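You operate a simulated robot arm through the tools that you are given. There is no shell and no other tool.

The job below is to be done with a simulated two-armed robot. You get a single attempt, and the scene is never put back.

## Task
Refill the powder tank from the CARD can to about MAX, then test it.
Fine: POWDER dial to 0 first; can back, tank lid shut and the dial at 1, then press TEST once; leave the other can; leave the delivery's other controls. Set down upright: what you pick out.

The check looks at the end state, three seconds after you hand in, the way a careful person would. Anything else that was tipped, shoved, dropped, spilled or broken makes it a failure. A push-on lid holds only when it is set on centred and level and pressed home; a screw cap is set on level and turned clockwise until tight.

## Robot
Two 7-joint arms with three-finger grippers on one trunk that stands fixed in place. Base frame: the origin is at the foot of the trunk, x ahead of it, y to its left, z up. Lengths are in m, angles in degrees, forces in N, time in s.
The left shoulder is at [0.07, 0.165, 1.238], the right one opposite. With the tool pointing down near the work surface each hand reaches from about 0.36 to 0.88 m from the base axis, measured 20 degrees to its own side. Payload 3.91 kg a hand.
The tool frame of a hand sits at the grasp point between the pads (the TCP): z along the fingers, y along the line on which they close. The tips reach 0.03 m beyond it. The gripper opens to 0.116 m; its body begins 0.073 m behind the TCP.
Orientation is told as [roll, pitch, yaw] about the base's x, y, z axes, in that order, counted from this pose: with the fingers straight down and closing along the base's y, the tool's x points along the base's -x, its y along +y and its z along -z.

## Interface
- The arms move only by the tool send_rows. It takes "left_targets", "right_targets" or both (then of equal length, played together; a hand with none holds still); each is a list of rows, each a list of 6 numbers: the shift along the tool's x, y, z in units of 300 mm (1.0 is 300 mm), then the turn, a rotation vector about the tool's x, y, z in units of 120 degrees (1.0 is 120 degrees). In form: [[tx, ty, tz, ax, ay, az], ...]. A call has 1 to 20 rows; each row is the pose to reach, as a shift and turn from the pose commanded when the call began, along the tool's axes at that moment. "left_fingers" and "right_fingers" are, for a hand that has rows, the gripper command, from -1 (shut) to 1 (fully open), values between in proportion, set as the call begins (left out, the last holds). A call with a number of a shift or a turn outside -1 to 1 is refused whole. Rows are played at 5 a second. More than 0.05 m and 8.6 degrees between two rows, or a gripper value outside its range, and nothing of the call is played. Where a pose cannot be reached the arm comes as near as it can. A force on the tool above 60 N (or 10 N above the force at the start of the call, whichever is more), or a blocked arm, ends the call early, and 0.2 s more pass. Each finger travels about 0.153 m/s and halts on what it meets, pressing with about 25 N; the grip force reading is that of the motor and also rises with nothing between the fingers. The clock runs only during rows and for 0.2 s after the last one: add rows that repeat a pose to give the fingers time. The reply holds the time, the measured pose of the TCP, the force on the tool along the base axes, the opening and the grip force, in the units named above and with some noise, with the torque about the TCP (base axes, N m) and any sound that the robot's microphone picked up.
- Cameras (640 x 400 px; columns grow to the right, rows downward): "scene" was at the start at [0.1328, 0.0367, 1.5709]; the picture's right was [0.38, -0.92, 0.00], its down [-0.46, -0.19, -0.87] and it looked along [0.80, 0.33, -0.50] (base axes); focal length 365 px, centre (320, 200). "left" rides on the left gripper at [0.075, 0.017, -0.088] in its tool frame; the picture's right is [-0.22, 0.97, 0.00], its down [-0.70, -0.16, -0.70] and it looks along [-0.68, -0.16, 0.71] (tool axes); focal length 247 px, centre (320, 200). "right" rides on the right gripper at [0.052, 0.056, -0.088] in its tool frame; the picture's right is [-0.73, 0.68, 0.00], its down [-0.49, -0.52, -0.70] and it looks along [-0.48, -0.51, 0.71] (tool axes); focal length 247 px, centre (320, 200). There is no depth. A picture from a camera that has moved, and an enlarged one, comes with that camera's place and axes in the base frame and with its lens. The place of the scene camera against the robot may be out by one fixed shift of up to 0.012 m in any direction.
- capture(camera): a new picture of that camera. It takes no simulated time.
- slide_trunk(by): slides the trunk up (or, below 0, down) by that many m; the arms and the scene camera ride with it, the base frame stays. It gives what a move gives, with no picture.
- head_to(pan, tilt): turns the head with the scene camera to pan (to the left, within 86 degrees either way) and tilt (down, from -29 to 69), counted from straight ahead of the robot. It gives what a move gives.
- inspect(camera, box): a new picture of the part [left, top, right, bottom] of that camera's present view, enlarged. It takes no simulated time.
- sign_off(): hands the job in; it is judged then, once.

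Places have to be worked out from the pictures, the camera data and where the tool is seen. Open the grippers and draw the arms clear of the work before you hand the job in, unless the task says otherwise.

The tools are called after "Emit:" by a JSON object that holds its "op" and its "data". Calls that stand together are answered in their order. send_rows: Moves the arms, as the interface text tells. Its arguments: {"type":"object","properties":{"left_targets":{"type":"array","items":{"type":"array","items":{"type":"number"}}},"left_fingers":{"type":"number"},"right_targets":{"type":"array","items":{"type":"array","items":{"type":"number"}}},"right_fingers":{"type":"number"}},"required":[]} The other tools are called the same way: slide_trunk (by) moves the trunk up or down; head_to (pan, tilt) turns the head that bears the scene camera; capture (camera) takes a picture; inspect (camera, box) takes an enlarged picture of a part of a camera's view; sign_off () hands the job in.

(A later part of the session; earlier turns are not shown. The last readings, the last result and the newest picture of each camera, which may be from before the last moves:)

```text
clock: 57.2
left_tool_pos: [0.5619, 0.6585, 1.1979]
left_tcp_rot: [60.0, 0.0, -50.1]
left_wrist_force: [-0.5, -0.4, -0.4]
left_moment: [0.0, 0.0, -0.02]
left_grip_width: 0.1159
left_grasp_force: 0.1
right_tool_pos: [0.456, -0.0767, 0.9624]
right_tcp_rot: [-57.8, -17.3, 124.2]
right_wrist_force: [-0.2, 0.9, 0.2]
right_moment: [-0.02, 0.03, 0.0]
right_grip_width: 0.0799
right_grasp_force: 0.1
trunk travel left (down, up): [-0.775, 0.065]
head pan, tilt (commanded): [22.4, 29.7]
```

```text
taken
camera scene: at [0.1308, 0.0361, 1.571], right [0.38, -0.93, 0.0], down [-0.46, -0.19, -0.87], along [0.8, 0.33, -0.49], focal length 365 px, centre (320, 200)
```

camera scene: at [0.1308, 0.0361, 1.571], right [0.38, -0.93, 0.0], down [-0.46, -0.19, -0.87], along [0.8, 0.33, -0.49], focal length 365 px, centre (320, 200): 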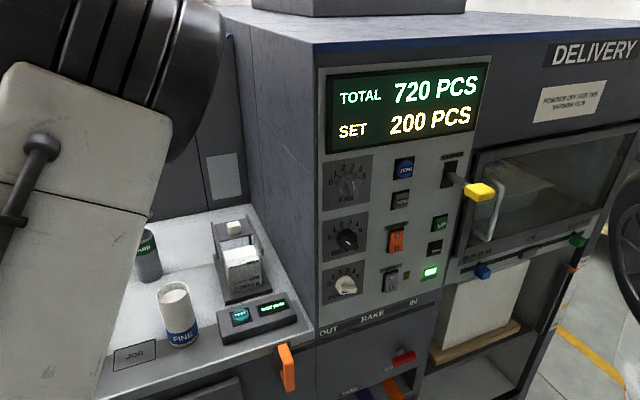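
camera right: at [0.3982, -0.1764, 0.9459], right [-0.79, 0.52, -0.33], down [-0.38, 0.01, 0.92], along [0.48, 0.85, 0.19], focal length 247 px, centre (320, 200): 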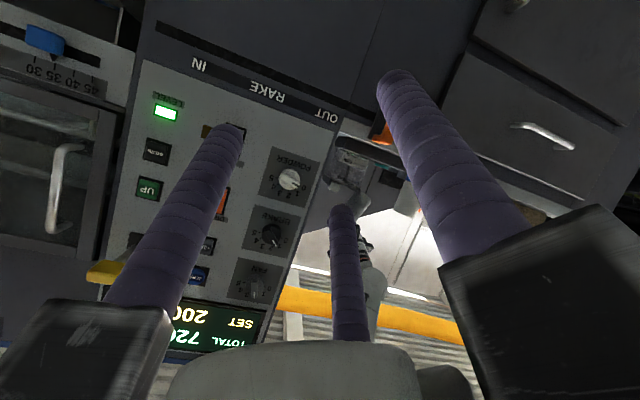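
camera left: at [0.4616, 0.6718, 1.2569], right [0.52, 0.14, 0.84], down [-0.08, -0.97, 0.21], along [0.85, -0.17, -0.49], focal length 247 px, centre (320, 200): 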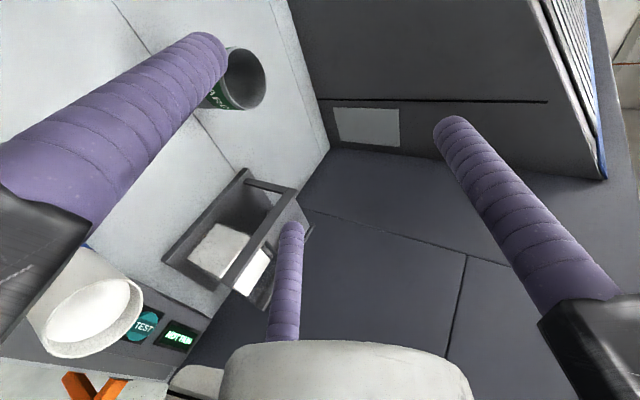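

CARD is back, upright and in place. Next I'll turn the left hand back to pointing straight down (yaw 45°) over the table, ready to slide the lid shut.

Emit:
{"op": "send_rows", "data": {"left_targets": [[-0.0324, 0.0106, -0.0112, 0.0269, 0.0293, -0.0508], [-0.0647, 0.0211, -0.0224, 0.0537, 0.0587, -0.1016], [-0.0971, 0.0317, -0.0336, 0.0806, 0.088, -0.1524], [-0.1294, 0.0423, -0.0449, 0.1075, 0.1173, -0.2032], [-0.1618, 0.0529, -0.0561, 0.1344, 0.1466, -0.254], [-0.1941, 0.0634, -0.0673, 0.1612, 0.176, -0.3048], [-0.2265, 0.074, -0.0785, 0.1881, 0.2053, -0.3556], [-0.2589, 0.0846, -0.0897, 0.215, 0.2346, -0.4063], [-0.2912, 0.0951, -0.1009, 0.2418, 0.264, -0.4571], [-0.3236, 0.1057, -0.1121, 0.2687, 0.2933, -0.5079], [-0.3559, 0.1163, -0.1234, 0.2956, 0.3226, -0.5587], [-0.3883, 0.1269, -0.1346, 0.3225, 0.3519, -0.6095], [-0.4206, 0.1374, -0.1458, 0.3493, 0.3813, -0.6603], [-0.453, 0.148, -0.157, 0.3762, 0.4106, -0.7111], [-0.453, 0.148, -0.157, 0.3762, 0.4106, -0.7111]]}}

Emit:
{"op": "capture", "data": {"camera": "left"}}

Emit:
{"op": "inspect", "data": {"camera": "scene", "box": [100, 190, 310, 340]}}

```text
clock: 60.4
left_tool_pos: [0.6333, 0.544, 1.2573]
left_tcp_rot: [0.0, 0.1, 45.2]
left_wrist_force: [-0.8, 0.4, -0.1]
left_moment: [0.01, 0.0, -0.01]
left_grip_width: 0.1161
left_grasp_force: 0.0
right_tool_pos: [0.458, -0.0772, 0.9626]
right_tcp_rot: [-57.8, -17.3, 124.0]
right_wrist_force: [-0.9, -0.5, -0.2]
right_moment: [0.02, 0.02, -0.03]
right_grip_width: 0.0802
right_grasp_force: 0.0
trunk travel left (down, up): [-0.775, 0.065]
head pan, tilt (commanded): [22.4, 29.7]
```

```text
taken
camera left: at [0.5695, 0.5019, 1.3467], right [-0.53, 0.85, 0.0], down [0.61, 0.38, 0.7], along [0.59, 0.37, -0.71], focal length 247 px, centre (320, 200)
```

left: 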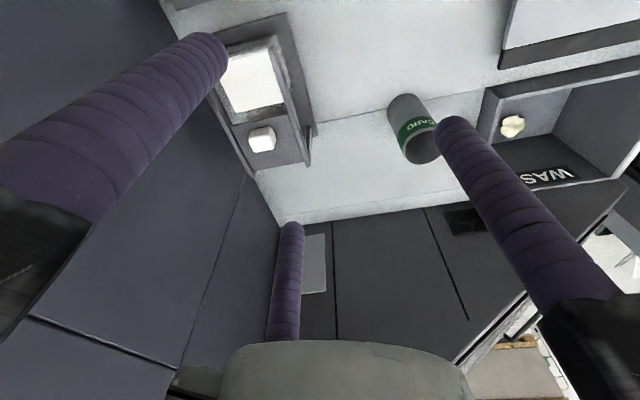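

```text
2.67 times, centred on (205, 265) of scene
camera zoom: at [0.1326, 0.0363, 1.5709], right [0.38, -0.92, 0.0], down [-0.46, -0.19, -0.87], along [0.8, 0.33, -0.5], focal length 973 px, centre (627, 27)
```

zoom: 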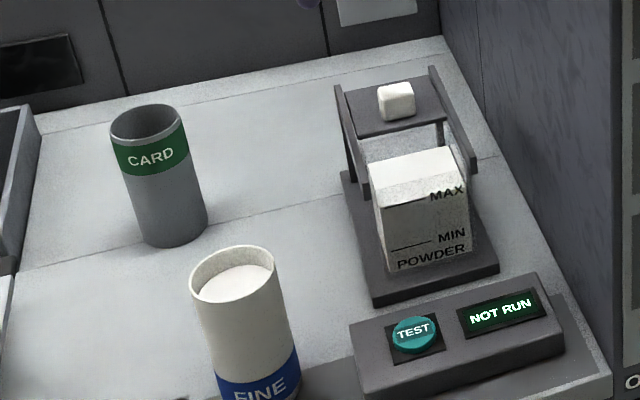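

All is standing as it should. I'll bring the left hand, fingers at 80 mm, above the knob of the opened lid and check reach.

Emit:
{"op": "send_rows", "data": {"left_targets": [[-0.0511, -0.0646, 0.06, 0, 0, 0], [-0.1021, -0.1292, 0.12, 0, 0, 0], [-0.1532, -0.1938, 0.19, 0, 0, 0], [-0.2042, -0.2584, 0.27, 0, 0, 0], [-0.2553, -0.323, 0.3577, 0, 0, 0], [-0.2553, -0.323, 0.3577, 0, 0, 0]], "left_fingers": 0.38}}

Emit:
{"op": "capture", "data": {"camera": "left"}}

Emit:
{"op": "inspect", "data": {"camera": "scene", "box": [190, 150, 310, 290]}}

```text
clock: 61.8
left_tool_pos: [0.7545, 0.5279, 1.151]
left_tcp_rot: [0.0, -0.1, 45.0]
left_wrist_force: [-0.3, 0.1, 0.5]
left_moment: [-0.01, -0.01, 0.03]
left_grip_width: 0.0799
left_grasp_force: 0.1
right_tool_pos: [0.4568, -0.0773, 0.962]
right_tcp_rot: [-57.8, -17.3, 124.0]
right_wrist_force: [-0.5, 0.2, 0.3]
right_moment: [-0.02, 0.01, 0.0]
right_grip_width: 0.0799
right_grasp_force: 0.0
trunk travel left (down, up): [-0.775, 0.065]
head pan, tilt (commanded): [22.4, 29.7]
```

```text
taken
camera left: at [0.6906, 0.4864, 1.2392], right [-0.53, 0.85, 0.0], down [0.6, 0.38, 0.7], along [0.59, 0.37, -0.71], focal length 247 px, centre (320, 200)
```

left: 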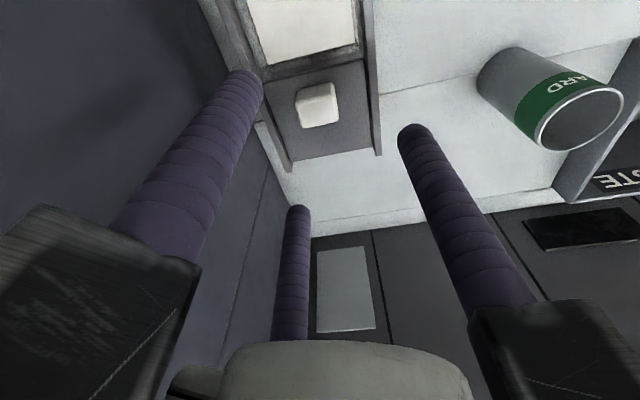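

```text
2.86 times, centred on (250, 220) of scene
camera zoom: at [0.1312, 0.0364, 1.5711], right [0.38, -0.92, 0.0], down [-0.46, -0.19, -0.87], along [0.8, 0.33, -0.5], focal length 1043 px, centre (520, 143)
```

zoom: 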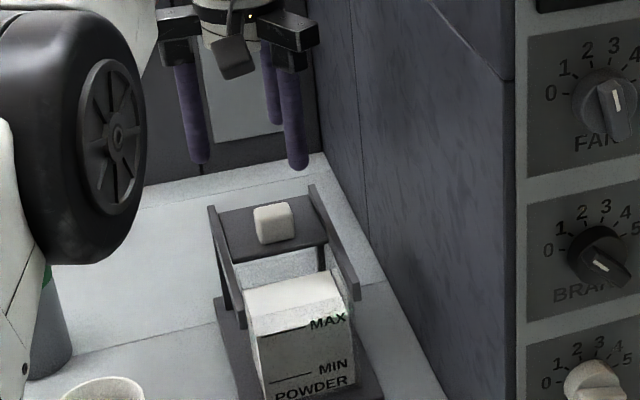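

The hand is within 4 mm of the knob's axis and fully in reach. I'll correct that and come down with the fingers around the knob, tips about 50 mm... at z≈1.05.

Emit:
{"op": "send_rows", "data": {"left_targets": [[-0.01, -0.0117, 0.08, 0, 0, 0], [-0.01, -0.0117, 0.16, 0, 0, 0], [-0.01, -0.0117, 0.21, 0, 0, 0], [-0.01, -0.0117, 0.2367, 0, 0, 0], [-0.01, -0.0117, 0.2367, 0, 0, 0]]}}

Emit:
{"op": "capture", "data": {"camera": "left"}}

Emit:
{"op": "inspect", "data": {"camera": "scene", "box": [200, 190, 290, 290]}}

```text
clock: 63.0
left_tool_pos: [0.7614, 0.5293, 1.0802]
left_tcp_rot: [0.0, 0.0, 45.0]
left_wrist_force: [-0.5, 0.5, 0.2]
left_moment: [-0.01, 0.03, 0.0]
left_grip_width: 0.0799
left_grasp_force: 0.1
right_tool_pos: [0.4572, -0.0759, 0.9626]
right_tcp_rot: [-57.7, -17.2, 124.0]
right_wrist_force: [-0.7, -0.5, -0.2]
right_moment: [-0.04, 0.03, -0.01]
right_grip_width: 0.0801
right_grasp_force: 0.0
trunk travel left (down, up): [-0.775, 0.065]
head pan, tilt (commanded): [22.4, 29.7]
```

```text
taken
camera left: at [0.6969, 0.4873, 1.1679], right [-0.53, 0.85, 0.0], down [0.61, 0.38, 0.7], along [0.59, 0.37, -0.71], focal length 247 px, centre (320, 200)
```

left: 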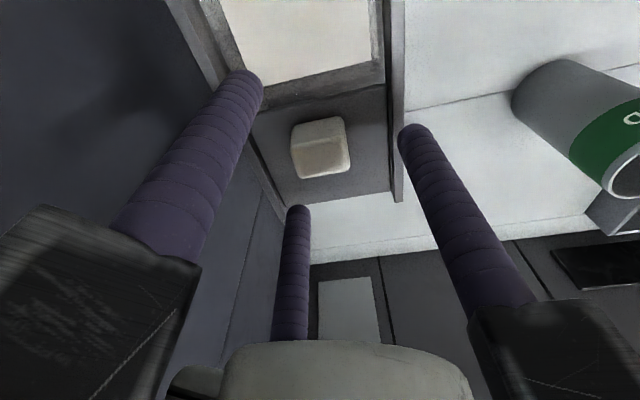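

```text
4.00 times, centred on (245, 240) of scene
camera zoom: at [0.1323, 0.0365, 1.571], right [0.38, -0.92, 0.0], down [-0.46, -0.19, -0.87], along [0.8, 0.33, -0.5], focal length 1460 px, centre (620, 40)
```

zoom: 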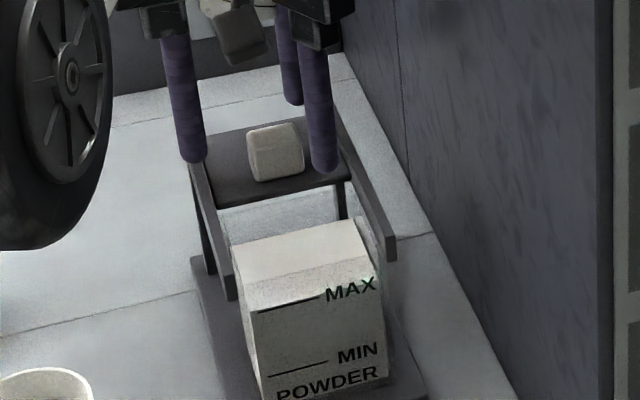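

The fingers stand evenly around the knob with the tips above the rails. I'll close on it.

Emit:
{"op": "send_rows", "data": {"left_targets": [[0, 0, 0.01, 0, 0, 0], [0, 0, 0.01, 0, 0, 0], [0, 0, 0.01, 0, 0, 0], [0, 0, 0.01, 0, 0, 0]], "left_fingers": -0.9}}

Emit:
{"op": "capture", "data": {"camera": "left"}}

Emit:
{"op": "inspect", "data": {"camera": "scene", "box": [200, 190, 290, 290]}}

```text
clock: 64.0
left_tool_pos: [0.7609, 0.5298, 1.0773]
left_tcp_rot: [0.0, 0.0, 44.9]
left_wrist_force: [1.5, 2.2, 8.1]
left_moment: [0.34, -0.1, 0.15]
left_grip_width: 0.0296
left_grasp_force: 45.2
right_tool_pos: [0.4569, -0.077, 0.9623]
right_tcp_rot: [-57.7, -17.3, 124.0]
right_wrist_force: [0.6, -0.4, 0.2]
right_moment: [0.04, 0.0, -0.01]
right_grip_width: 0.08
right_grasp_force: 0.0
trunk travel left (down, up): [-0.775, 0.065]
head pan, tilt (commanded): [22.4, 29.7]
```

```text
taken
camera left: at [0.6967, 0.4877, 1.166], right [-0.53, 0.85, 0.0], down [0.6, 0.38, 0.7], along [0.59, 0.37, -0.71], focal length 247 px, centre (320, 200)
```

left: 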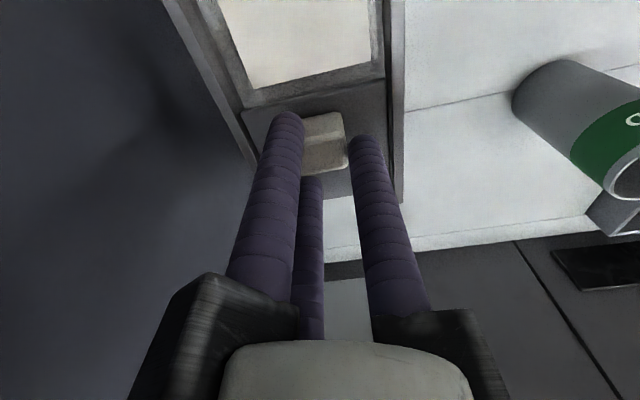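

```text
4.00 times, centred on (245, 240) of scene
camera zoom: at [0.1317, 0.0364, 1.5711], right [0.38, -0.92, 0.0], down [-0.46, -0.19, -0.87], along [0.8, 0.33, -0.5], focal length 1460 px, centre (620, 40)
```

zoom: 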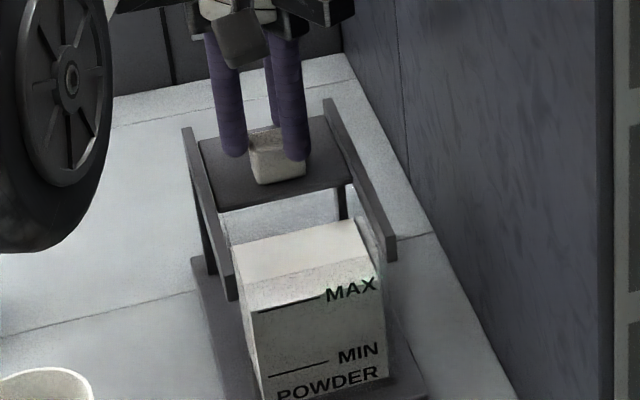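

The knob is gripped. I'll draw the lid forward along the rails about 62 mm first.

Emit:
{"op": "send_rows", "data": {"left_targets": [[0.02, 0, -0.004, 0, 0, 0], [0.055, 0, -0.004, 0, 0, 0], [0.09, 0, -0.004, 0, 0, 0], [0.125, 0, -0.004, 0, 0, 0], [0.16, 0, -0.004, 0, 0, 0], [0.19, 0, -0.004, 0, 0, 0], [0.207, 0, -0.004, 0, 0, 0]]}}

Emit:
{"op": "capture", "data": {"camera": "left"}}

Emit:
{"op": "inspect", "data": {"camera": "scene", "box": [200, 190, 290, 290]}}

```text
clock: 65.6
left_tool_pos: [0.7159, 0.4859, 1.0775]
left_tcp_rot: [0.0, 0.0, 45.0]
left_wrist_force: [0.7, 0.1, 4.1]
left_moment: [-0.61, -0.47, -0.12]
left_grip_width: 0.0298
left_grasp_force: 44.9
right_tool_pos: [0.4578, -0.0776, 0.962]
right_tcp_rot: [-57.7, -17.3, 124.0]
right_wrist_force: [-0.2, 0.4, -0.2]
right_moment: [0.0, 0.02, 0.03]
right_grip_width: 0.08
right_grasp_force: 0.1
trunk travel left (down, up): [-0.775, 0.065]
head pan, tilt (commanded): [22.4, 29.7]
```

```text
taken
camera left: at [0.653, 0.4443, 1.1662], right [-0.53, 0.85, 0.0], down [0.61, 0.38, 0.7], along [0.59, 0.37, -0.71], focal length 247 px, centre (320, 200)
```

left: 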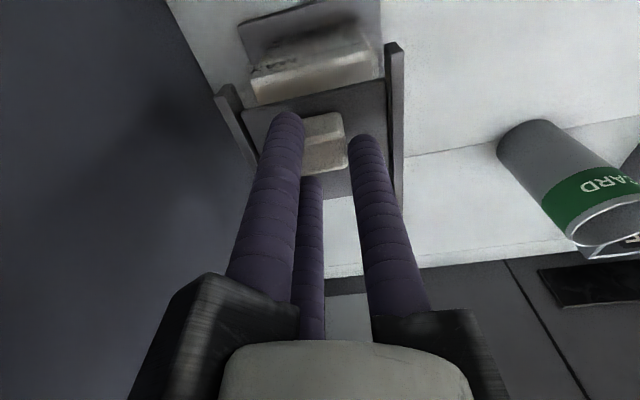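

```text
4.00 times, centred on (245, 240) of scene
camera zoom: at [0.1322, 0.0365, 1.5709], right [0.38, -0.93, 0.0], down [-0.46, -0.19, -0.87], along [0.8, 0.33, -0.5], focal length 1460 px, centre (620, 40)
```

zoom: 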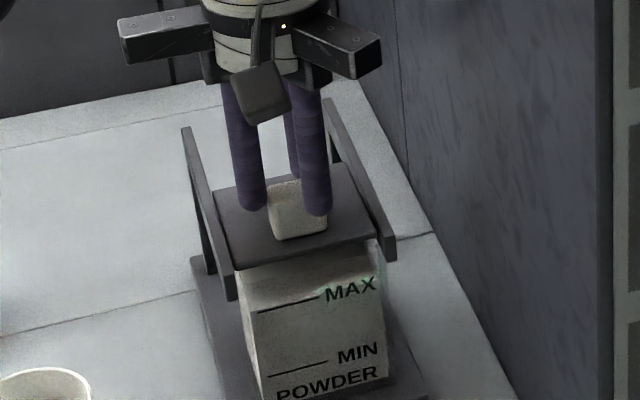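

The lid is nearly shut. I'll draw it on in small steps and watch for the stop.

Emit:
{"op": "send_rows", "data": {"left_targets": [[0.015, 0, 0, 0, 0, 0], [0.03, 0, 0, 0, 0, 0], [0.03, 0, 0, 0, 0, 0]]}}

Emit:
{"op": "inspect", "data": {"camera": "scene", "box": [200, 190, 290, 290]}}

Emit:
{"op": "inspect", "data": {"camera": "left", "box": [200, 0, 420, 220]}}

```text
clock: 66.4
left_tool_pos: [0.7115, 0.4796, 1.0777]
left_tcp_rot: [0.1, 0.0, 45.1]
left_wrist_force: [-0.1, -1.3, 1.1]
left_moment: [-0.48, -0.22, -0.06]
left_grip_width: 0.0295
left_grasp_force: 44.8
right_tool_pos: [0.4574, -0.0766, 0.9624]
right_tcp_rot: [-57.8, -17.2, 123.9]
right_wrist_force: [0.5, 0.2, 0.1]
right_moment: [-0.02, 0.0, 0.0]
right_grip_width: 0.0801
right_grasp_force: 0.1
trunk travel left (down, up): [-0.775, 0.065]
head pan, tilt (commanded): [22.4, 29.7]
```

```text
4.00 times, centred on (245, 240) of scene
camera zoom: at [0.1326, 0.0364, 1.5709], right [0.38, -0.93, 0.0], down [-0.46, -0.19, -0.87], along [0.8, 0.33, -0.5], focal length 1460 px, centre (620, 40)
```

zoom: 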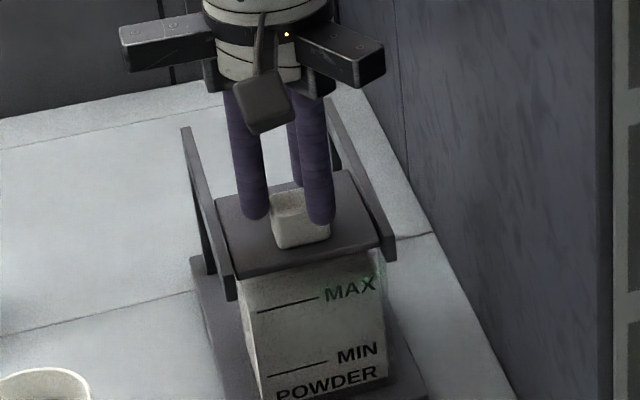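

```text
1.82 times, centred on (310, 110) of left
camera zoom: at [0.6465, 0.4377, 1.1662], right [-0.53, 0.85, 0.0], down [0.61, 0.38, 0.7], along [0.59, 0.37, -0.71], focal length 449 px, centre (338, 364)
```

zoom: 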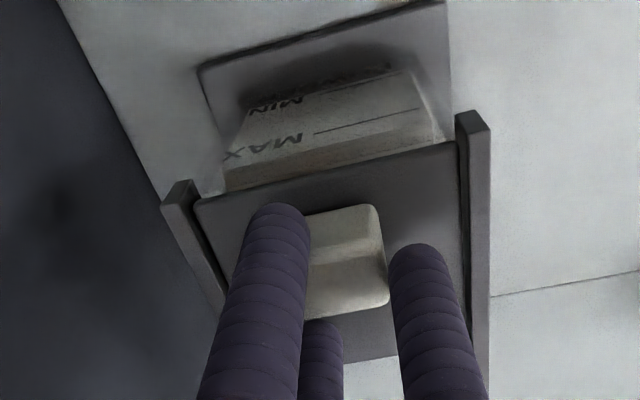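

A few millimetres remain to the original shut position. I'll continue 4 mm and check the force.

Emit:
{"op": "send_rows", "data": {"left_targets": [[0.007, 0, 0, 0, 0, 0], [0.014, 0, 0, 0, 0, 0], [0.014, 0, 0, 0, 0, 0]]}}

Emit:
{"op": "inspect", "data": {"camera": "scene", "box": [200, 190, 290, 290]}}

Emit:
{"op": "inspect", "data": {"camera": "left", "box": [200, 0, 420, 220]}}

```text
clock: 67.2
left_tool_pos: [0.709, 0.4758, 1.0766]
left_tcp_rot: [0.2, 0.1, 45.1]
left_wrist_force: [-0.7, -1.9, -1.1]
left_moment: [0.16, -0.04, 0.0]
left_grip_width: 0.0294
left_grasp_force: 45.2
right_tool_pos: [0.4587, -0.0764, 0.9621]
right_tcp_rot: [-57.7, -17.3, 123.9]
right_wrist_force: [0.1, -0.5, -0.6]
right_moment: [0.01, -0.02, -0.01]
right_grip_width: 0.08
right_grasp_force: 0.1
trunk travel left (down, up): [-0.775, 0.065]
head pan, tilt (commanded): [22.4, 29.7]
```

```text
4.00 times, centred on (245, 240) of scene
camera zoom: at [0.1326, 0.0363, 1.5709], right [0.38, -0.92, 0.0], down [-0.46, -0.19, -0.87], along [0.8, 0.33, -0.5], focal length 1460 px, centre (620, 40)
```

zoom: 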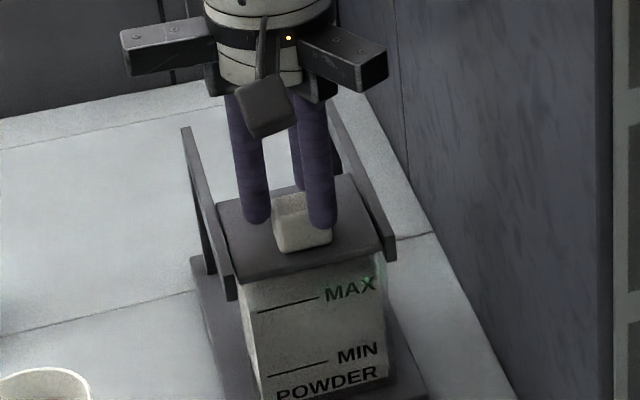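

```text
1.82 times, centred on (310, 110) of left
camera zoom: at [0.6433, 0.4345, 1.1662], right [-0.53, 0.85, 0.0], down [0.61, 0.38, 0.7], along [0.59, 0.37, -0.71], focal length 449 px, centre (338, 364)
```

zoom: 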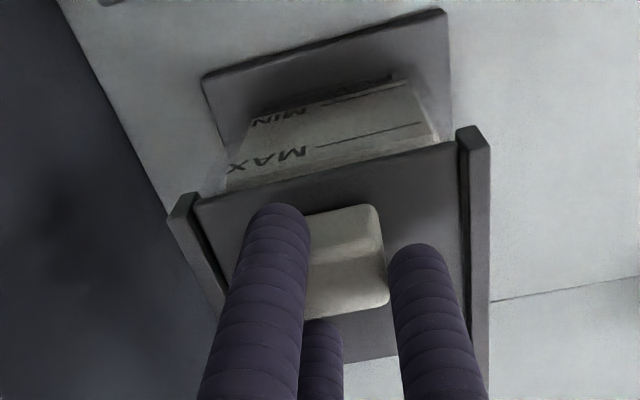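

Still sliding freely, with about 3–4 mm left compared with the first pictures. I'll draw it 4 mm more.

Emit:
{"op": "send_rows", "data": {"left_targets": [[0.007, 0, 0, 0, 0, 0], [0.0135, 0, 0, 0, 0, 0], [0.0135, 0, 0, 0, 0, 0]]}}

Emit:
{"op": "inspect", "data": {"camera": "scene", "box": [200, 190, 290, 290]}}

Emit:
{"op": "inspect", "data": {"camera": "left", "box": [200, 0, 420, 220]}}

```text
clock: 68.0
left_tool_pos: [0.7065, 0.4757, 1.0773]
left_tcp_rot: [0.0, -0.1, 45.0]
left_wrist_force: [8.2, 7.8, 3.3]
left_moment: [0.7, 0.1, 0.23]
left_grip_width: 0.0294
left_grasp_force: 45.1
right_tool_pos: [0.4598, -0.0764, 0.9628]
right_tcp_rot: [-57.6, -17.3, 123.9]
right_wrist_force: [-0.3, -0.3, 0.2]
right_moment: [0.01, -0.02, -0.05]
right_grip_width: 0.08
right_grasp_force: 0.1
trunk travel left (down, up): [-0.775, 0.065]
head pan, tilt (commanded): [22.4, 29.7]
```

```text
4.00 times, centred on (245, 240) of scene
camera zoom: at [0.1344, 0.038, 1.5708], right [0.38, -0.92, 0.0], down [-0.46, -0.19, -0.87], along [0.8, 0.33, -0.5], focal length 1460 px, centre (620, 40)
```

zoom: 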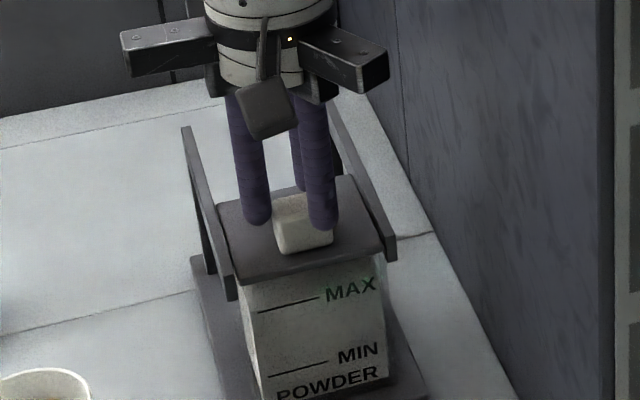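

```text
1.82 times, centred on (310, 110) of left
camera zoom: at [0.6424, 0.4336, 1.1661], right [-0.53, 0.85, 0.0], down [0.6, 0.38, 0.7], along [0.59, 0.37, -0.71], focal length 449 px, centre (338, 364)
```

zoom: 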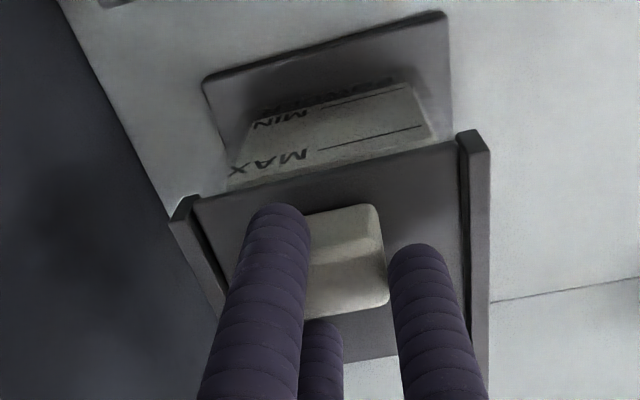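

The lid has met its stop (11 N resistance), matching its original shut position. I'll ease off, open the fingers slightly, and rise straight up.

Emit:
{"op": "send_rows", "data": {"left_targets": [[-0.005, 0, 0, 0, 0, 0], [-0.005, 0, 0, 0, 0, 0], [-0.005, 0, 0, 0, 0, 0]], "left_fingers": -0.3}}

Emit:
{"op": "send_rows", "data": {"left_targets": [[0, 0, -0.04, 0, 0, 0], [0, 0, -0.1, 0, 0, 0], [0, 0, -0.2, 0, 0, 0], [0, 0, -0.33, 0, 0, 0]]}}

Emit:
{"op": "inspect", "data": {"camera": "scene", "box": [190, 190, 290, 310]}}

Emit:
{"op": "capture", "data": {"camera": "left"}}

```text
clock: 68.8
left_tool_pos: [0.7064, 0.4739, 1.0778]
left_tcp_rot: [0.0, 0.0, 44.9]
left_wrist_force: [-0.6, 0.0, -0.1]
left_moment: [0.0, -0.04, 0.0]
left_grip_width: 0.0403
left_grasp_force: 0.0
right_tool_pos: [0.4572, -0.0762, 0.9625]
right_tcp_rot: [-57.7, -17.4, 124.1]
right_wrist_force: [-1.2, -0.4, 0.6]
right_moment: [-0.02, -0.01, 0.0]
right_grip_width: 0.0798
right_grasp_force: 0.0
trunk travel left (down, up): [-0.775, 0.065]
head pan, tilt (commanded): [22.4, 29.7]
```

```text
clock: 69.8
left_tool_pos: [0.7055, 0.4724, 1.1788]
left_tcp_rot: [0.1, 0.1, 45.0]
left_wrist_force: [-0.7, -0.1, 0.3]
left_moment: [0.02, -0.05, -0.02]
left_grip_width: 0.0406
left_grasp_force: 0.1
right_tool_pos: [0.4561, -0.0761, 0.9625]
right_tcp_rot: [-57.8, -17.4, 124.0]
right_wrist_force: [-0.3, -0.2, 0.2]
right_moment: [-0.03, -0.03, 0.01]
right_grip_width: 0.0802
right_grasp_force: 0.1
trunk travel left (down, up): [-0.775, 0.065]
head pan, tilt (commanded): [22.4, 29.7]
```

```text
3.33 times, centred on (240, 250) of scene
camera zoom: at [0.1315, 0.036, 1.571], right [0.38, -0.93, 0.0], down [-0.46, -0.19, -0.87], along [0.8, 0.33, -0.5], focal length 1217 px, centre (587, 33)
```

zoom: 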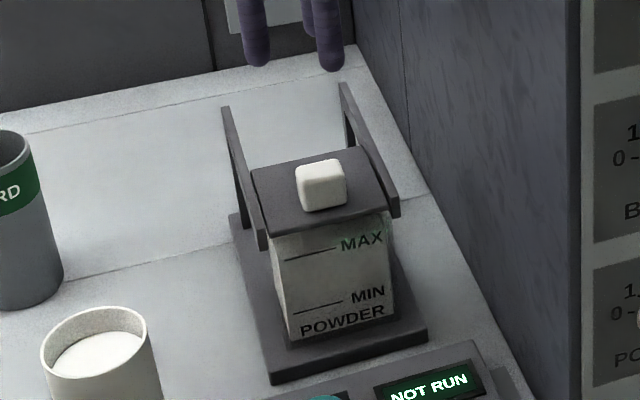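

```text
taken
camera left: at [0.6408, 0.4314, 1.2678], right [-0.53, 0.85, 0.0], down [0.61, 0.38, 0.7], along [0.59, 0.37, -0.71], focal length 247 px, centre (320, 200)
```

left: 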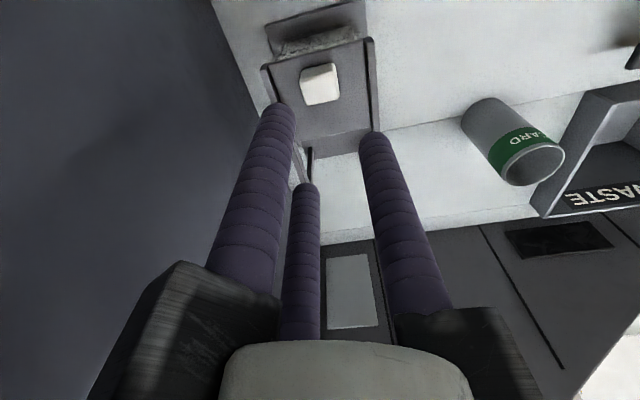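

The lid is shut like at the start, with powder at MAX behind the glass. I'll park the left hand up and to the left, out of the right arm's way.

Emit:
{"op": "send_rows", "data": {"left_targets": [[0.0502, 0.1112, -0.0667, 0, 0, 0], [0.1004, 0.2223, -0.1333, 0, 0, 0], [0.1507, 0.3335, -0.2, 0, 0, 0], [0.2009, 0.4447, -0.2667, 0, 0, 0], [0.2511, 0.5558, -0.3333, 0, 0, 0], [0.3013, 0.667, -0.4, 0, 0, 0], [0.3013, 0.667, -0.4, 0, 0, 0]], "left_fingers": -1}}

Emit:
{"op": "capture", "data": {"camera": "scene"}}

Emit:
{"op": "capture", "data": {"camera": "right"}}

```text
clock: 71.4
left_tool_pos: [0.4999, 0.5527, 1.2992]
left_tcp_rot: [0.2, 0.0, 45.0]
left_wrist_force: [0.3, -0.3, 0.0]
left_moment: [-0.01, 0.02, -0.02]
left_grip_width: 0.0096
left_grasp_force: 25.3
right_tool_pos: [0.4585, -0.0766, 0.9619]
right_tcp_rot: [-57.7, -17.3, 123.9]
right_wrist_force: [0.1, -0.5, 0.3]
right_moment: [-0.02, -0.01, 0.05]
right_grip_width: 0.08
right_grasp_force: 0.1
trunk travel left (down, up): [-0.775, 0.065]
head pan, tilt (commanded): [22.4, 29.7]
```

```text
taken
camera scene: at [0.1338, 0.0368, 1.5708], right [0.38, -0.93, 0.0], down [-0.46, -0.19, -0.87], along [0.8, 0.33, -0.5], focal length 365 px, centre (320, 200)
```

scene: 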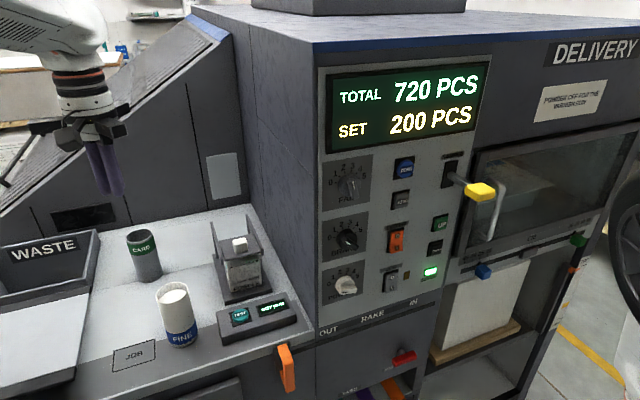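

```text
taken
camera right: at [0.3993, -0.1769, 0.9462], right [-0.79, 0.52, -0.33], down [-0.38, 0.01, 0.92], along [0.48, 0.85, 0.19], focal length 247 px, centre (320, 200)
```

right: 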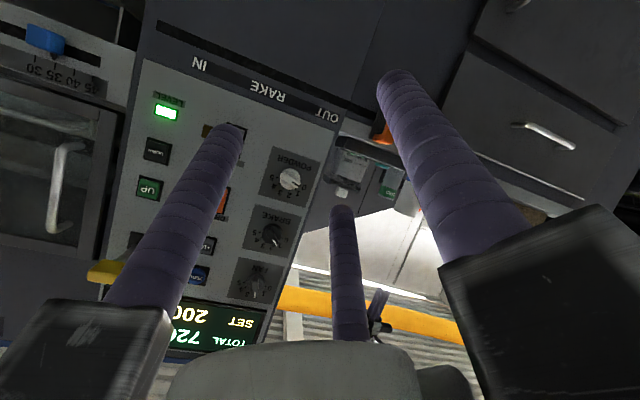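

Now the right hand: I'll turn it back to face the POWDER dial squarely with the same roll (-70°) at the 150 mm standoff.

Emit:
{"op": "send_rows", "data": {"right_targets": [[-0.0456, -0.0705, 0.0748, 0.0398, -0.0152, -0.0005], [-0.0911, -0.141, 0.1496, 0.0796, -0.0305, -0.001], [-0.1367, -0.2115, 0.2244, 0.1194, -0.0457, -0.0015], [-0.1822, -0.282, 0.2991, 0.1591, -0.0609, -0.0019], [-0.2278, -0.3525, 0.3739, 0.1989, -0.0762, -0.0024], [-0.2733, -0.423, 0.4487, 0.2387, -0.0914, -0.0029], [-0.2733, -0.423, 0.4487, 0.2387, -0.0914, -0.0029]], "right_fingers": 0.38}}

Emit:
{"op": "capture", "data": {"camera": "right"}}

Emit:
{"op": "inspect", "data": {"camera": "scene", "box": [310, 240, 430, 330]}}

```text
clock: 73.0
left_tool_pos: [0.5001, 0.5532, 1.3007]
left_tcp_rot: [-0.1, -0.1, 45.1]
left_wrist_force: [-0.3, 0.5, -0.3]
left_moment: [-0.02, -0.03, 0.0]
left_grip_width: 0.0093
left_grasp_force: 24.7
right_tool_pos: [0.5752, 0.0767, 1.0222]
right_tcp_rot: [-90.5, -20.6, 134.5]
right_wrist_force: [-0.5, -0.5, 1.0]
right_moment: [0.01, 0.01, 0.0]
right_grip_width: 0.0799
right_grasp_force: 0.0
trunk travel left (down, up): [-0.775, 0.065]
head pan, tilt (commanded): [22.4, 29.7]
```

```text
taken
camera right: at [0.533, -0.0057, 0.9513], right [-0.64, 0.66, -0.38], down [-0.7, -0.3, 0.65], along [0.32, 0.69, 0.65], focal length 247 px, centre (320, 200)
```

right: 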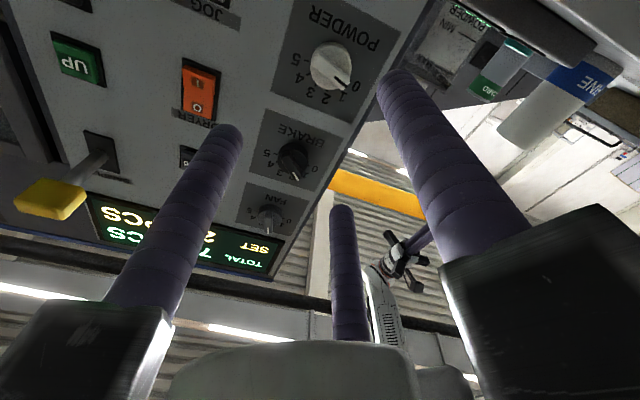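

```text
4.44 times, centred on (370, 285) of scene
camera zoom: at [0.1322, 0.0365, 1.571], right [0.38, -0.92, 0.0], down [-0.46, -0.19, -0.87], along [0.8, 0.33, -0.5], focal length 1622 px, centre (98, -178)
```

zoom: 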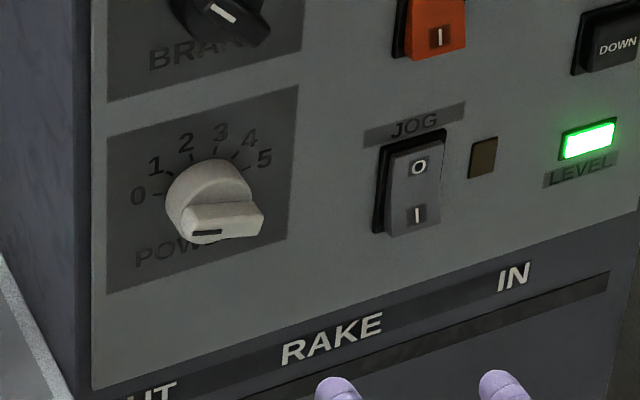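

I'll let the hand settle and re-read its pose before the final approach.

Emit:
{"op": "send_rows", "data": {"right_targets": [[0, 0, 0, 0, 0, 0], [0, 0, 0, 0, 0, 0]]}}

```text
clock: 73.6
left_tool_pos: [0.4993, 0.5536, 1.2985]
left_tcp_rot: [0.0, 0.1, 45.0]
left_wrist_force: [-1.0, -0.1, -0.6]
left_moment: [0.0, -0.01, -0.03]
left_grip_width: 0.0093
left_grasp_force: 24.7
right_tool_pos: [0.5752, 0.0755, 1.0221]
right_tcp_rot: [-90.2, -20.5, 134.3]
right_wrist_force: [0.6, 0.5, -0.3]
right_moment: [-0.02, 0.0, -0.01]
right_grip_width: 0.0801
right_grasp_force: 0.1
trunk travel left (down, up): [-0.775, 0.065]
head pan, tilt (commanded): [22.4, 29.7]
```

The small offset here is the arm's posture at this spot, as on the earlier retreat. I'll advance 145 mm along the axis and check the centring on the knob.

Emit:
{"op": "send_rows", "data": {"right_targets": [[0, 0, 0.12, 0, 0, 0], [0, 0, 0.24, 0, 0, 0], [0, 0, 0.33, 0, 0, 0], [0, 0, 0.4, 0, 0, 0], [0, 0, 0.4, 0, 0, 0]]}}

Emit:
{"op": "inspect", "data": {"camera": "right", "box": [220, 20, 420, 230]}}

Emit:
{"op": "inspect", "data": {"camera": "scene", "box": [320, 255, 400, 315]}}

```text
clock: 74.8
left_tool_pos: [0.4994, 0.5537, 1.2985]
left_tcp_rot: [0.0, 0.0, 45.0]
left_wrist_force: [0.0, 0.1, 0.7]
left_moment: [0.01, 0.01, 0.02]
left_grip_width: 0.009
left_grasp_force: 25.2
right_tool_pos: [0.6556, 0.1648, 1.019]
right_tcp_rot: [-89.9, -19.8, 134.8]
right_wrist_force: [-0.1, 0.7, -0.1]
right_moment: [-0.03, 0.01, 0.03]
right_grip_width: 0.08
right_grasp_force: 0.2
trunk travel left (down, up): [-0.775, 0.065]
head pan, tilt (commanded): [22.4, 29.7]
```

```text
1.90 times, centred on (320, 125) of right
camera zoom: at [0.6141, 0.0803, 0.9493], right [-0.65, 0.65, -0.39], down [-0.69, -0.3, 0.66], along [0.31, 0.7, 0.64], focal length 470 px, centre (320, 343)
```

zoom: 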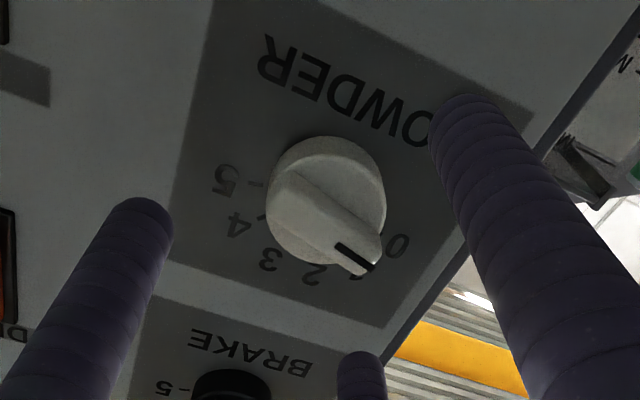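

```text
6.67 times, centred on (360, 285) of scene
camera zoom: at [0.1324, 0.0366, 1.571], right [0.38, -0.92, 0.0], down [-0.46, -0.19, -0.87], along [0.8, 0.33, -0.5], focal length 2434 px, centre (53, -367)
```

zoom: 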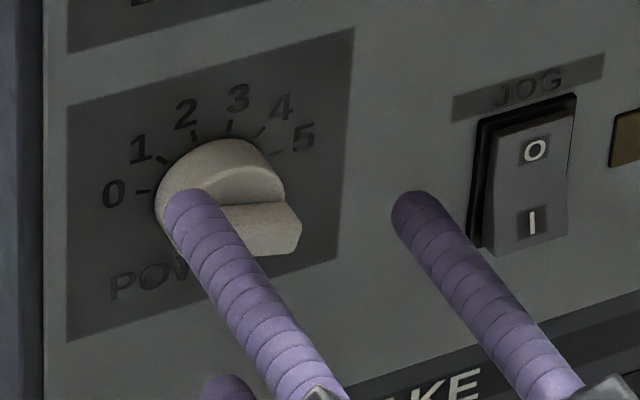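

The hand is square to the dial, 31 mm short of the grip and 2 mm to the right. The bar stands at about -75° (0), so I'll roll 5° more to line up with it and advance around the knob.

Emit:
{"op": "send_rows", "data": {"right_targets": [[-0.0063, 0.0023, 0.035, 0, 0, -0.0417], [-0.0063, 0.0023, 0.07, 0, 0, -0.0417], [-0.0063, 0.0023, 0.104, 0, 0, -0.0417], [-0.0063, 0.0023, 0.104, 0, 0, -0.0417]]}}

Emit:
{"op": "inspect", "data": {"camera": "right", "box": [220, 60, 420, 230]}}

Emit:
{"op": "inspect", "data": {"camera": "scene", "box": [320, 255, 400, 315]}}

```text
clock: 75.8
left_tool_pos: [0.4995, 0.5527, 1.2997]
left_tcp_rot: [0.0, 0.0, 45.0]
left_wrist_force: [0.2, -0.3, -0.3]
left_moment: [0.0, 0.03, -0.01]
left_grip_width: 0.0092
left_grasp_force: 24.8
right_tool_pos: [0.6749, 0.1908, 1.0184]
right_tcp_rot: [-89.7, -14.8, 135.1]
right_wrist_force: [-0.6, 0.1, -0.2]
right_moment: [0.02, -0.01, -0.01]
right_grip_width: 0.0802
right_grasp_force: 0.1
trunk travel left (down, up): [-0.775, 0.065]
head pan, tilt (commanded): [22.4, 29.7]
```

```text
2.35 times, centred on (320, 145) of right
camera zoom: at [0.6385, 0.1016, 0.9515], right [-0.63, 0.62, -0.47], down [-0.73, -0.26, 0.63], along [0.27, 0.74, 0.61], focal length 581 px, centre (320, 329)
```

zoom: 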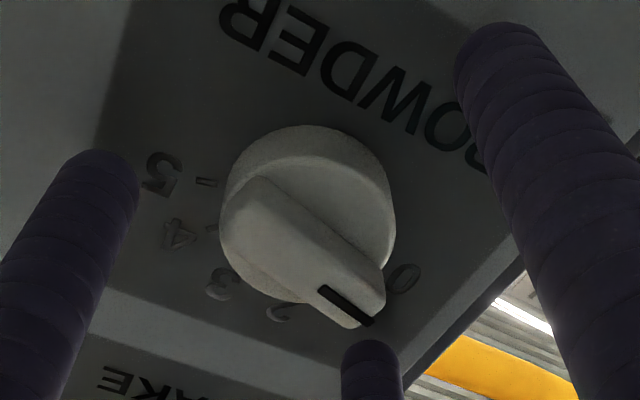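

```text
6.67 times, centred on (360, 285) of scene
camera zoom: at [0.1328, 0.0369, 1.5709], right [0.38, -0.92, 0.0], down [-0.46, -0.19, -0.87], along [0.8, 0.33, -0.5], focal length 2434 px, centre (53, -367)
```

zoom: 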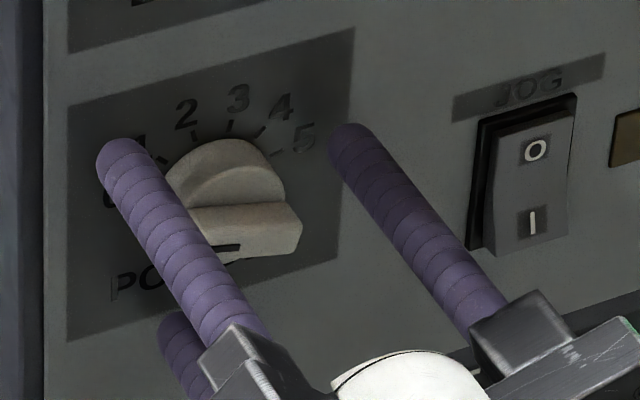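

The knob sits about 4 mm right and 2 mm up of the finger centre. I'll correct that and close on it.

Emit:
{"op": "send_rows", "data": {"right_targets": [[0.0096, -0.0094, 0, 0, 0, 0], [0.0096, -0.0094, 0, 0, 0, 0]]}}

Emit:
{"op": "send_rows", "data": {"right_targets": [[0, 0, 0, 0, 0, 0], [0, 0, 0, 0, 0, 0], [0, 0, 0, 0, 0, 0]], "right_fingers": -0.6}}

Emit:
{"op": "inspect", "data": {"camera": "right", "box": [220, 60, 420, 230]}}

```text
clock: 76.4
left_tool_pos: [0.5004, 0.5544, 1.2996]
left_tcp_rot: [0.0, 0.0, 45.0]
left_wrist_force: [0.0, 0.8, -0.5]
left_moment: [0.03, -0.03, -0.01]
left_grip_width: 0.0092
left_grasp_force: 25.6
right_tool_pos: [0.6779, 0.1888, 1.0201]
right_tcp_rot: [-89.7, -14.8, 135.1]
right_wrist_force: [0.0, -0.1, -1.5]
right_moment: [-0.01, 0.03, -0.04]
right_grip_width: 0.0801
right_grasp_force: 0.1
trunk travel left (down, up): [-0.775, 0.065]
head pan, tilt (commanded): [22.4, 29.7]
```

```text
clock: 77.2
left_tool_pos: [0.4995, 0.5527, 1.2998]
left_tcp_rot: [0.0, 0.0, 45.0]
left_wrist_force: [-0.1, 0.4, -0.1]
left_moment: [-0.02, 0.0, 0.0]
left_grip_width: 0.009
left_grasp_force: 25.3
right_tool_pos: [0.6772, 0.1885, 1.019]
right_tcp_rot: [-89.8, -14.8, 135.2]
right_wrist_force: [-3.6, -1.1, -6.4]
right_moment: [0.21, 0.15, -0.21]
right_grip_width: 0.0382
right_grasp_force: 44.9
trunk travel left (down, up): [-0.775, 0.065]
head pan, tilt (commanded): [22.4, 29.7]
```

```text
2.35 times, centred on (320, 145) of right
camera zoom: at [0.6402, 0.0997, 0.9531], right [-0.63, 0.62, -0.47], down [-0.73, -0.26, 0.63], along [0.27, 0.74, 0.61], focal length 581 px, centre (320, 329)
```

zoom: 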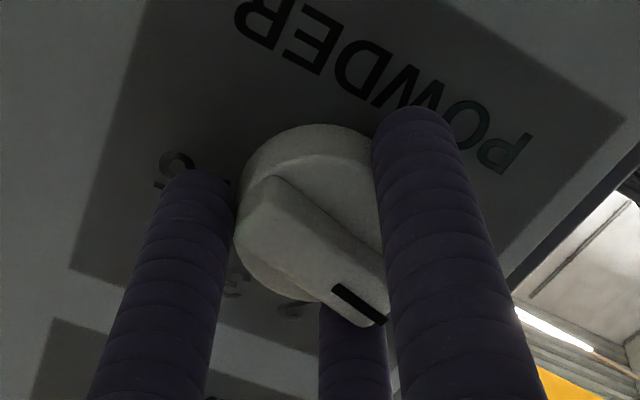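

Gripped. I'll turn it clockwise 30° to bring the pointer to 1, then release and look.

Emit:
{"op": "send_rows", "data": {"right_targets": [[0, 0, 0, 0, 0, 0.0625], [0, 0, 0, 0, 0, 0.125], [0, 0, 0, 0, 0, 0.1875], [0, 0, 0, 0, 0, 0.25], [0, 0, 0, 0, 0, 0.25], [0, 0, 0, 0, 0, 0.25]]}}

Emit:
{"op": "inspect", "data": {"camera": "right", "box": [220, 60, 420, 230]}}

Emit:
{"op": "inspect", "data": {"camera": "scene", "box": [320, 255, 400, 315]}}

```text
clock: 78.6
left_tool_pos: [0.5005, 0.5521, 1.2989]
left_tcp_rot: [0.1, 0.0, 44.9]
left_wrist_force: [0.5, 0.0, 0.4]
left_moment: [0.02, 0.02, 0.0]
left_grip_width: 0.0093
left_grasp_force: 24.6
right_tool_pos: [0.6774, 0.1881, 1.019]
right_tcp_rot: [-89.9, -44.8, 135.3]
right_wrist_force: [3.3, -9.4, -2.6]
right_moment: [0.09, -0.1, 0.79]
right_grip_width: 0.038
right_grasp_force: 45.0
trunk travel left (down, up): [-0.775, 0.065]
head pan, tilt (commanded): [22.4, 29.7]
```

```text
2.35 times, centred on (320, 145) of right
camera zoom: at [0.6129, 0.1268, 0.9439], right [-0.71, 0.7, 0.03], down [-0.47, -0.51, 0.72], along [0.52, 0.49, 0.7], focal length 581 px, centre (320, 329)
```

zoom: 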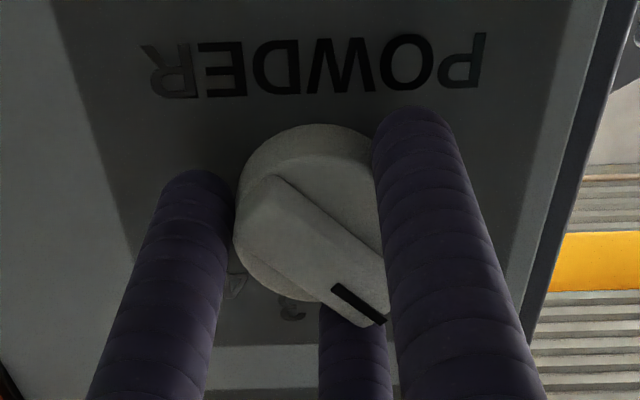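

```text
6.67 times, centred on (360, 285) of scene
camera zoom: at [0.1339, 0.0351, 1.5709], right [0.38, -0.92, 0.0], down [-0.46, -0.19, -0.87], along [0.8, 0.33, -0.5], focal length 2434 px, centre (53, -367)
```

zoom: 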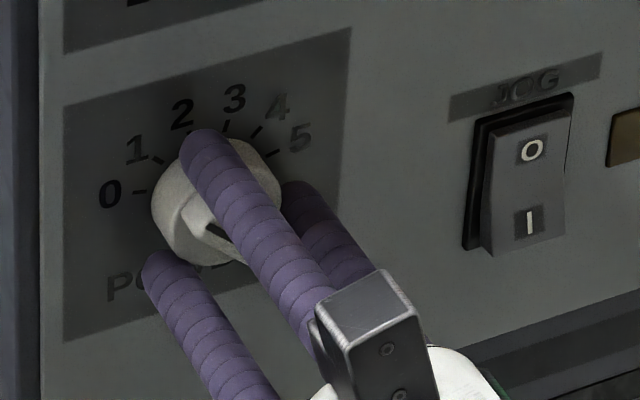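

Turned. I'll open the fingers and back straight off to read the pointer.

Emit:
{"op": "send_rows", "data": {"right_targets": [[0, 0, 0, 0, 0, 0], [0, 0, 0, 0, 0, 0]], "right_fingers": 0.38}}

Emit:
{"op": "send_rows", "data": {"right_targets": [[0, 0, -0.12, 0, 0, 0], [0, 0, -0.24, 0, 0, 0], [0, 0, -0.36, 0, 0, 0], [0, 0, -0.45, 0, 0, 0]]}}

Emit:
{"op": "inspect", "data": {"camera": "scene", "box": [320, 255, 400, 315]}}

Emit:
{"op": "inspect", "data": {"camera": "right", "box": [240, 0, 420, 170]}}

```text
clock: 79.2
left_tool_pos: [0.5017, 0.5526, 1.3]
left_tcp_rot: [0.2, 0.0, 45.0]
left_wrist_force: [0.6, 0.0, 0.1]
left_moment: [0.01, 0.0, -0.02]
left_grip_width: 0.0092
left_grasp_force: 25.3
right_tool_pos: [0.6759, 0.1899, 1.0185]
right_tcp_rot: [-89.7, -44.8, 135.2]
right_wrist_force: [0.2, -0.1, 0.1]
right_moment: [-0.04, -0.03, 0.01]
right_grip_width: 0.0801
right_grasp_force: 0.1
trunk travel left (down, up): [-0.775, 0.065]
head pan, tilt (commanded): [22.4, 29.7]
```

```text
clock: 80.2
left_tool_pos: [0.5004, 0.5528, 1.3008]
left_tcp_rot: [0.0, 0.0, 45.1]
left_wrist_force: [0.4, -0.7, 0.3]
left_moment: [-0.03, 0.01, 0.02]
left_grip_width: 0.0092
left_grasp_force: 24.3
right_tool_pos: [0.583, 0.0837, 1.0162]
right_tcp_rot: [-89.5, -45.8, 133.7]
right_wrist_force: [0.5, 0.3, -0.2]
right_moment: [0.06, 0.01, 0.0]
right_grip_width: 0.0798
right_grasp_force: 0.1
trunk travel left (down, up): [-0.775, 0.065]
head pan, tilt (commanded): [22.4, 29.7]
```

```text
6.67 times, centred on (360, 285) of scene
camera zoom: at [0.1319, 0.0364, 1.571], right [0.38, -0.92, 0.0], down [-0.46, -0.19, -0.87], along [0.8, 0.33, -0.5], focal length 2434 px, centre (53, -367)
```

zoom: 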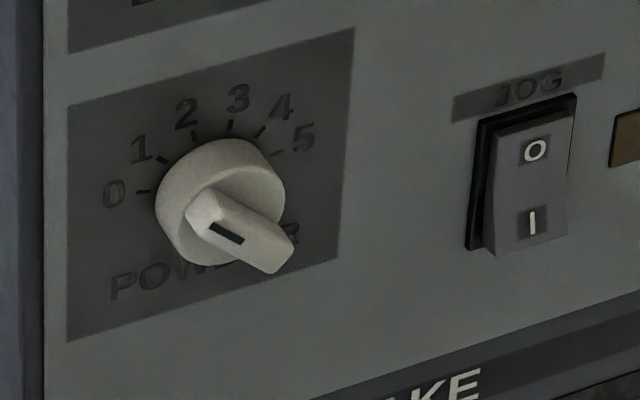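

```text
2.35 times, centred on (330, 85) of right
camera zoom: at [0.5171, 0.024, 0.9414], right [-0.7, 0.72, 0.05], down [-0.47, -0.51, 0.72], along [0.54, 0.48, 0.69], focal length 581 px, centre (296, 471)
```

zoom: 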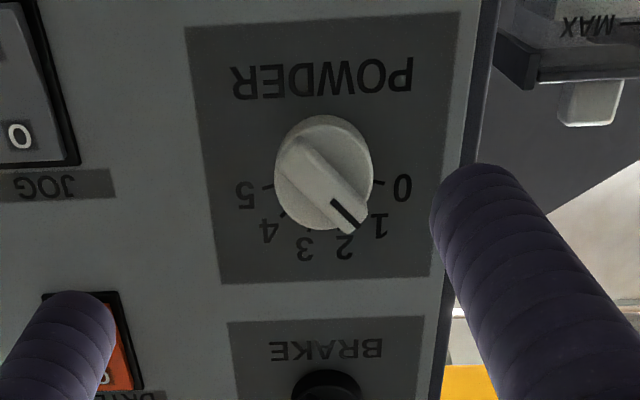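

The pointer is at about -46°, on the 1 mark. Now TEST: I place its centre near (0.599, 0.415, 0.95); I'll bring the left hand with shut fingers above it.

Emit:
{"op": "send_rows", "data": {"left_targets": [[0.0227, -0.1393, 0.05, 0, 0, 0], [0.0454, -0.2785, 0.1, 0, 0, 0], [0.068, -0.4178, 0.16, 0, 0, 0], [0.0907, -0.557, 0.22, 0, 0, 0], [0.0907, -0.557, 0.37, 0, 0, 0], [0.0907, -0.557, 0.52, 0, 0, 0], [0.0907, -0.557, 0.67, 0, 0, 0], [0.0907, -0.557, 0.8, 0, 0, 0], [0.0907, -0.557, 0.8, 0, 0, 0]], "left_fingers": -1}}

Emit:
{"op": "capture", "data": {"camera": "left"}}

Emit:
{"op": "inspect", "data": {"camera": "scene", "box": [190, 230, 310, 350]}}

```text
clock: 82.2
left_tool_pos: [0.6023, 0.4131, 1.0563]
left_tcp_rot: [0.0, 0.0, 44.9]
left_wrist_force: [-0.2, -0.2, -0.1]
left_moment: [-0.01, -0.01, 0.01]
left_grip_width: 0.0092
left_grasp_force: 24.7
right_tool_pos: [0.5846, 0.0853, 1.0231]
right_tcp_rot: [-90.1, -45.5, 134.5]
right_wrist_force: [-0.1, 0.2, 0.6]
right_moment: [0.0, 0.01, 0.0]
right_grip_width: 0.0797
right_grasp_force: 0.0
trunk travel left (down, up): [-0.775, 0.065]
head pan, tilt (commanded): [22.4, 29.7]
```

```text
taken
camera left: at [0.5379, 0.3709, 1.1447], right [-0.53, 0.85, 0.0], down [0.61, 0.38, 0.7], along [0.59, 0.37, -0.71], focal length 247 px, centre (320, 200)
```

left: 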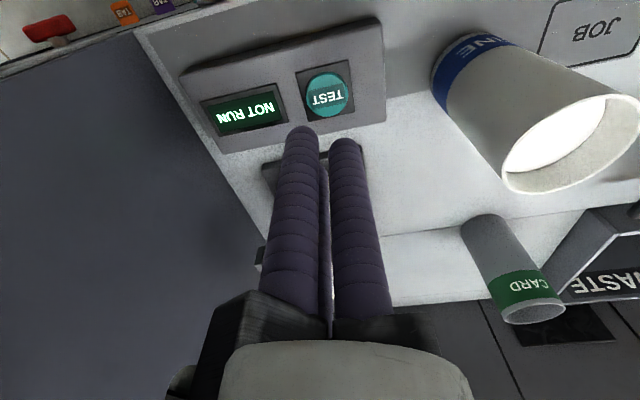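

```text
3.33 times, centred on (250, 290) of scene
camera zoom: at [0.1322, 0.0362, 1.571], right [0.38, -0.92, 0.0], down [-0.46, -0.19, -0.87], along [0.8, 0.33, -0.5], focal length 1217 px, centre (553, -100)
```

zoom: 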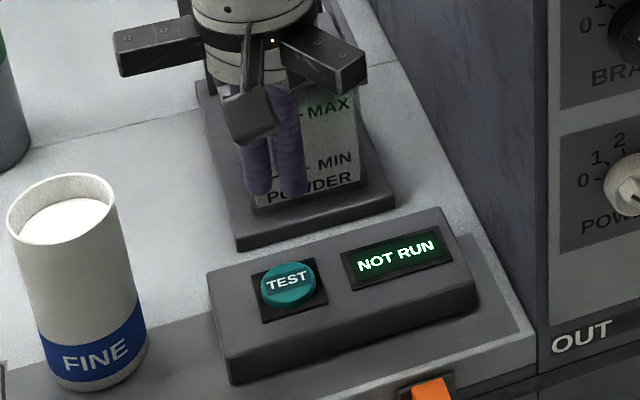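

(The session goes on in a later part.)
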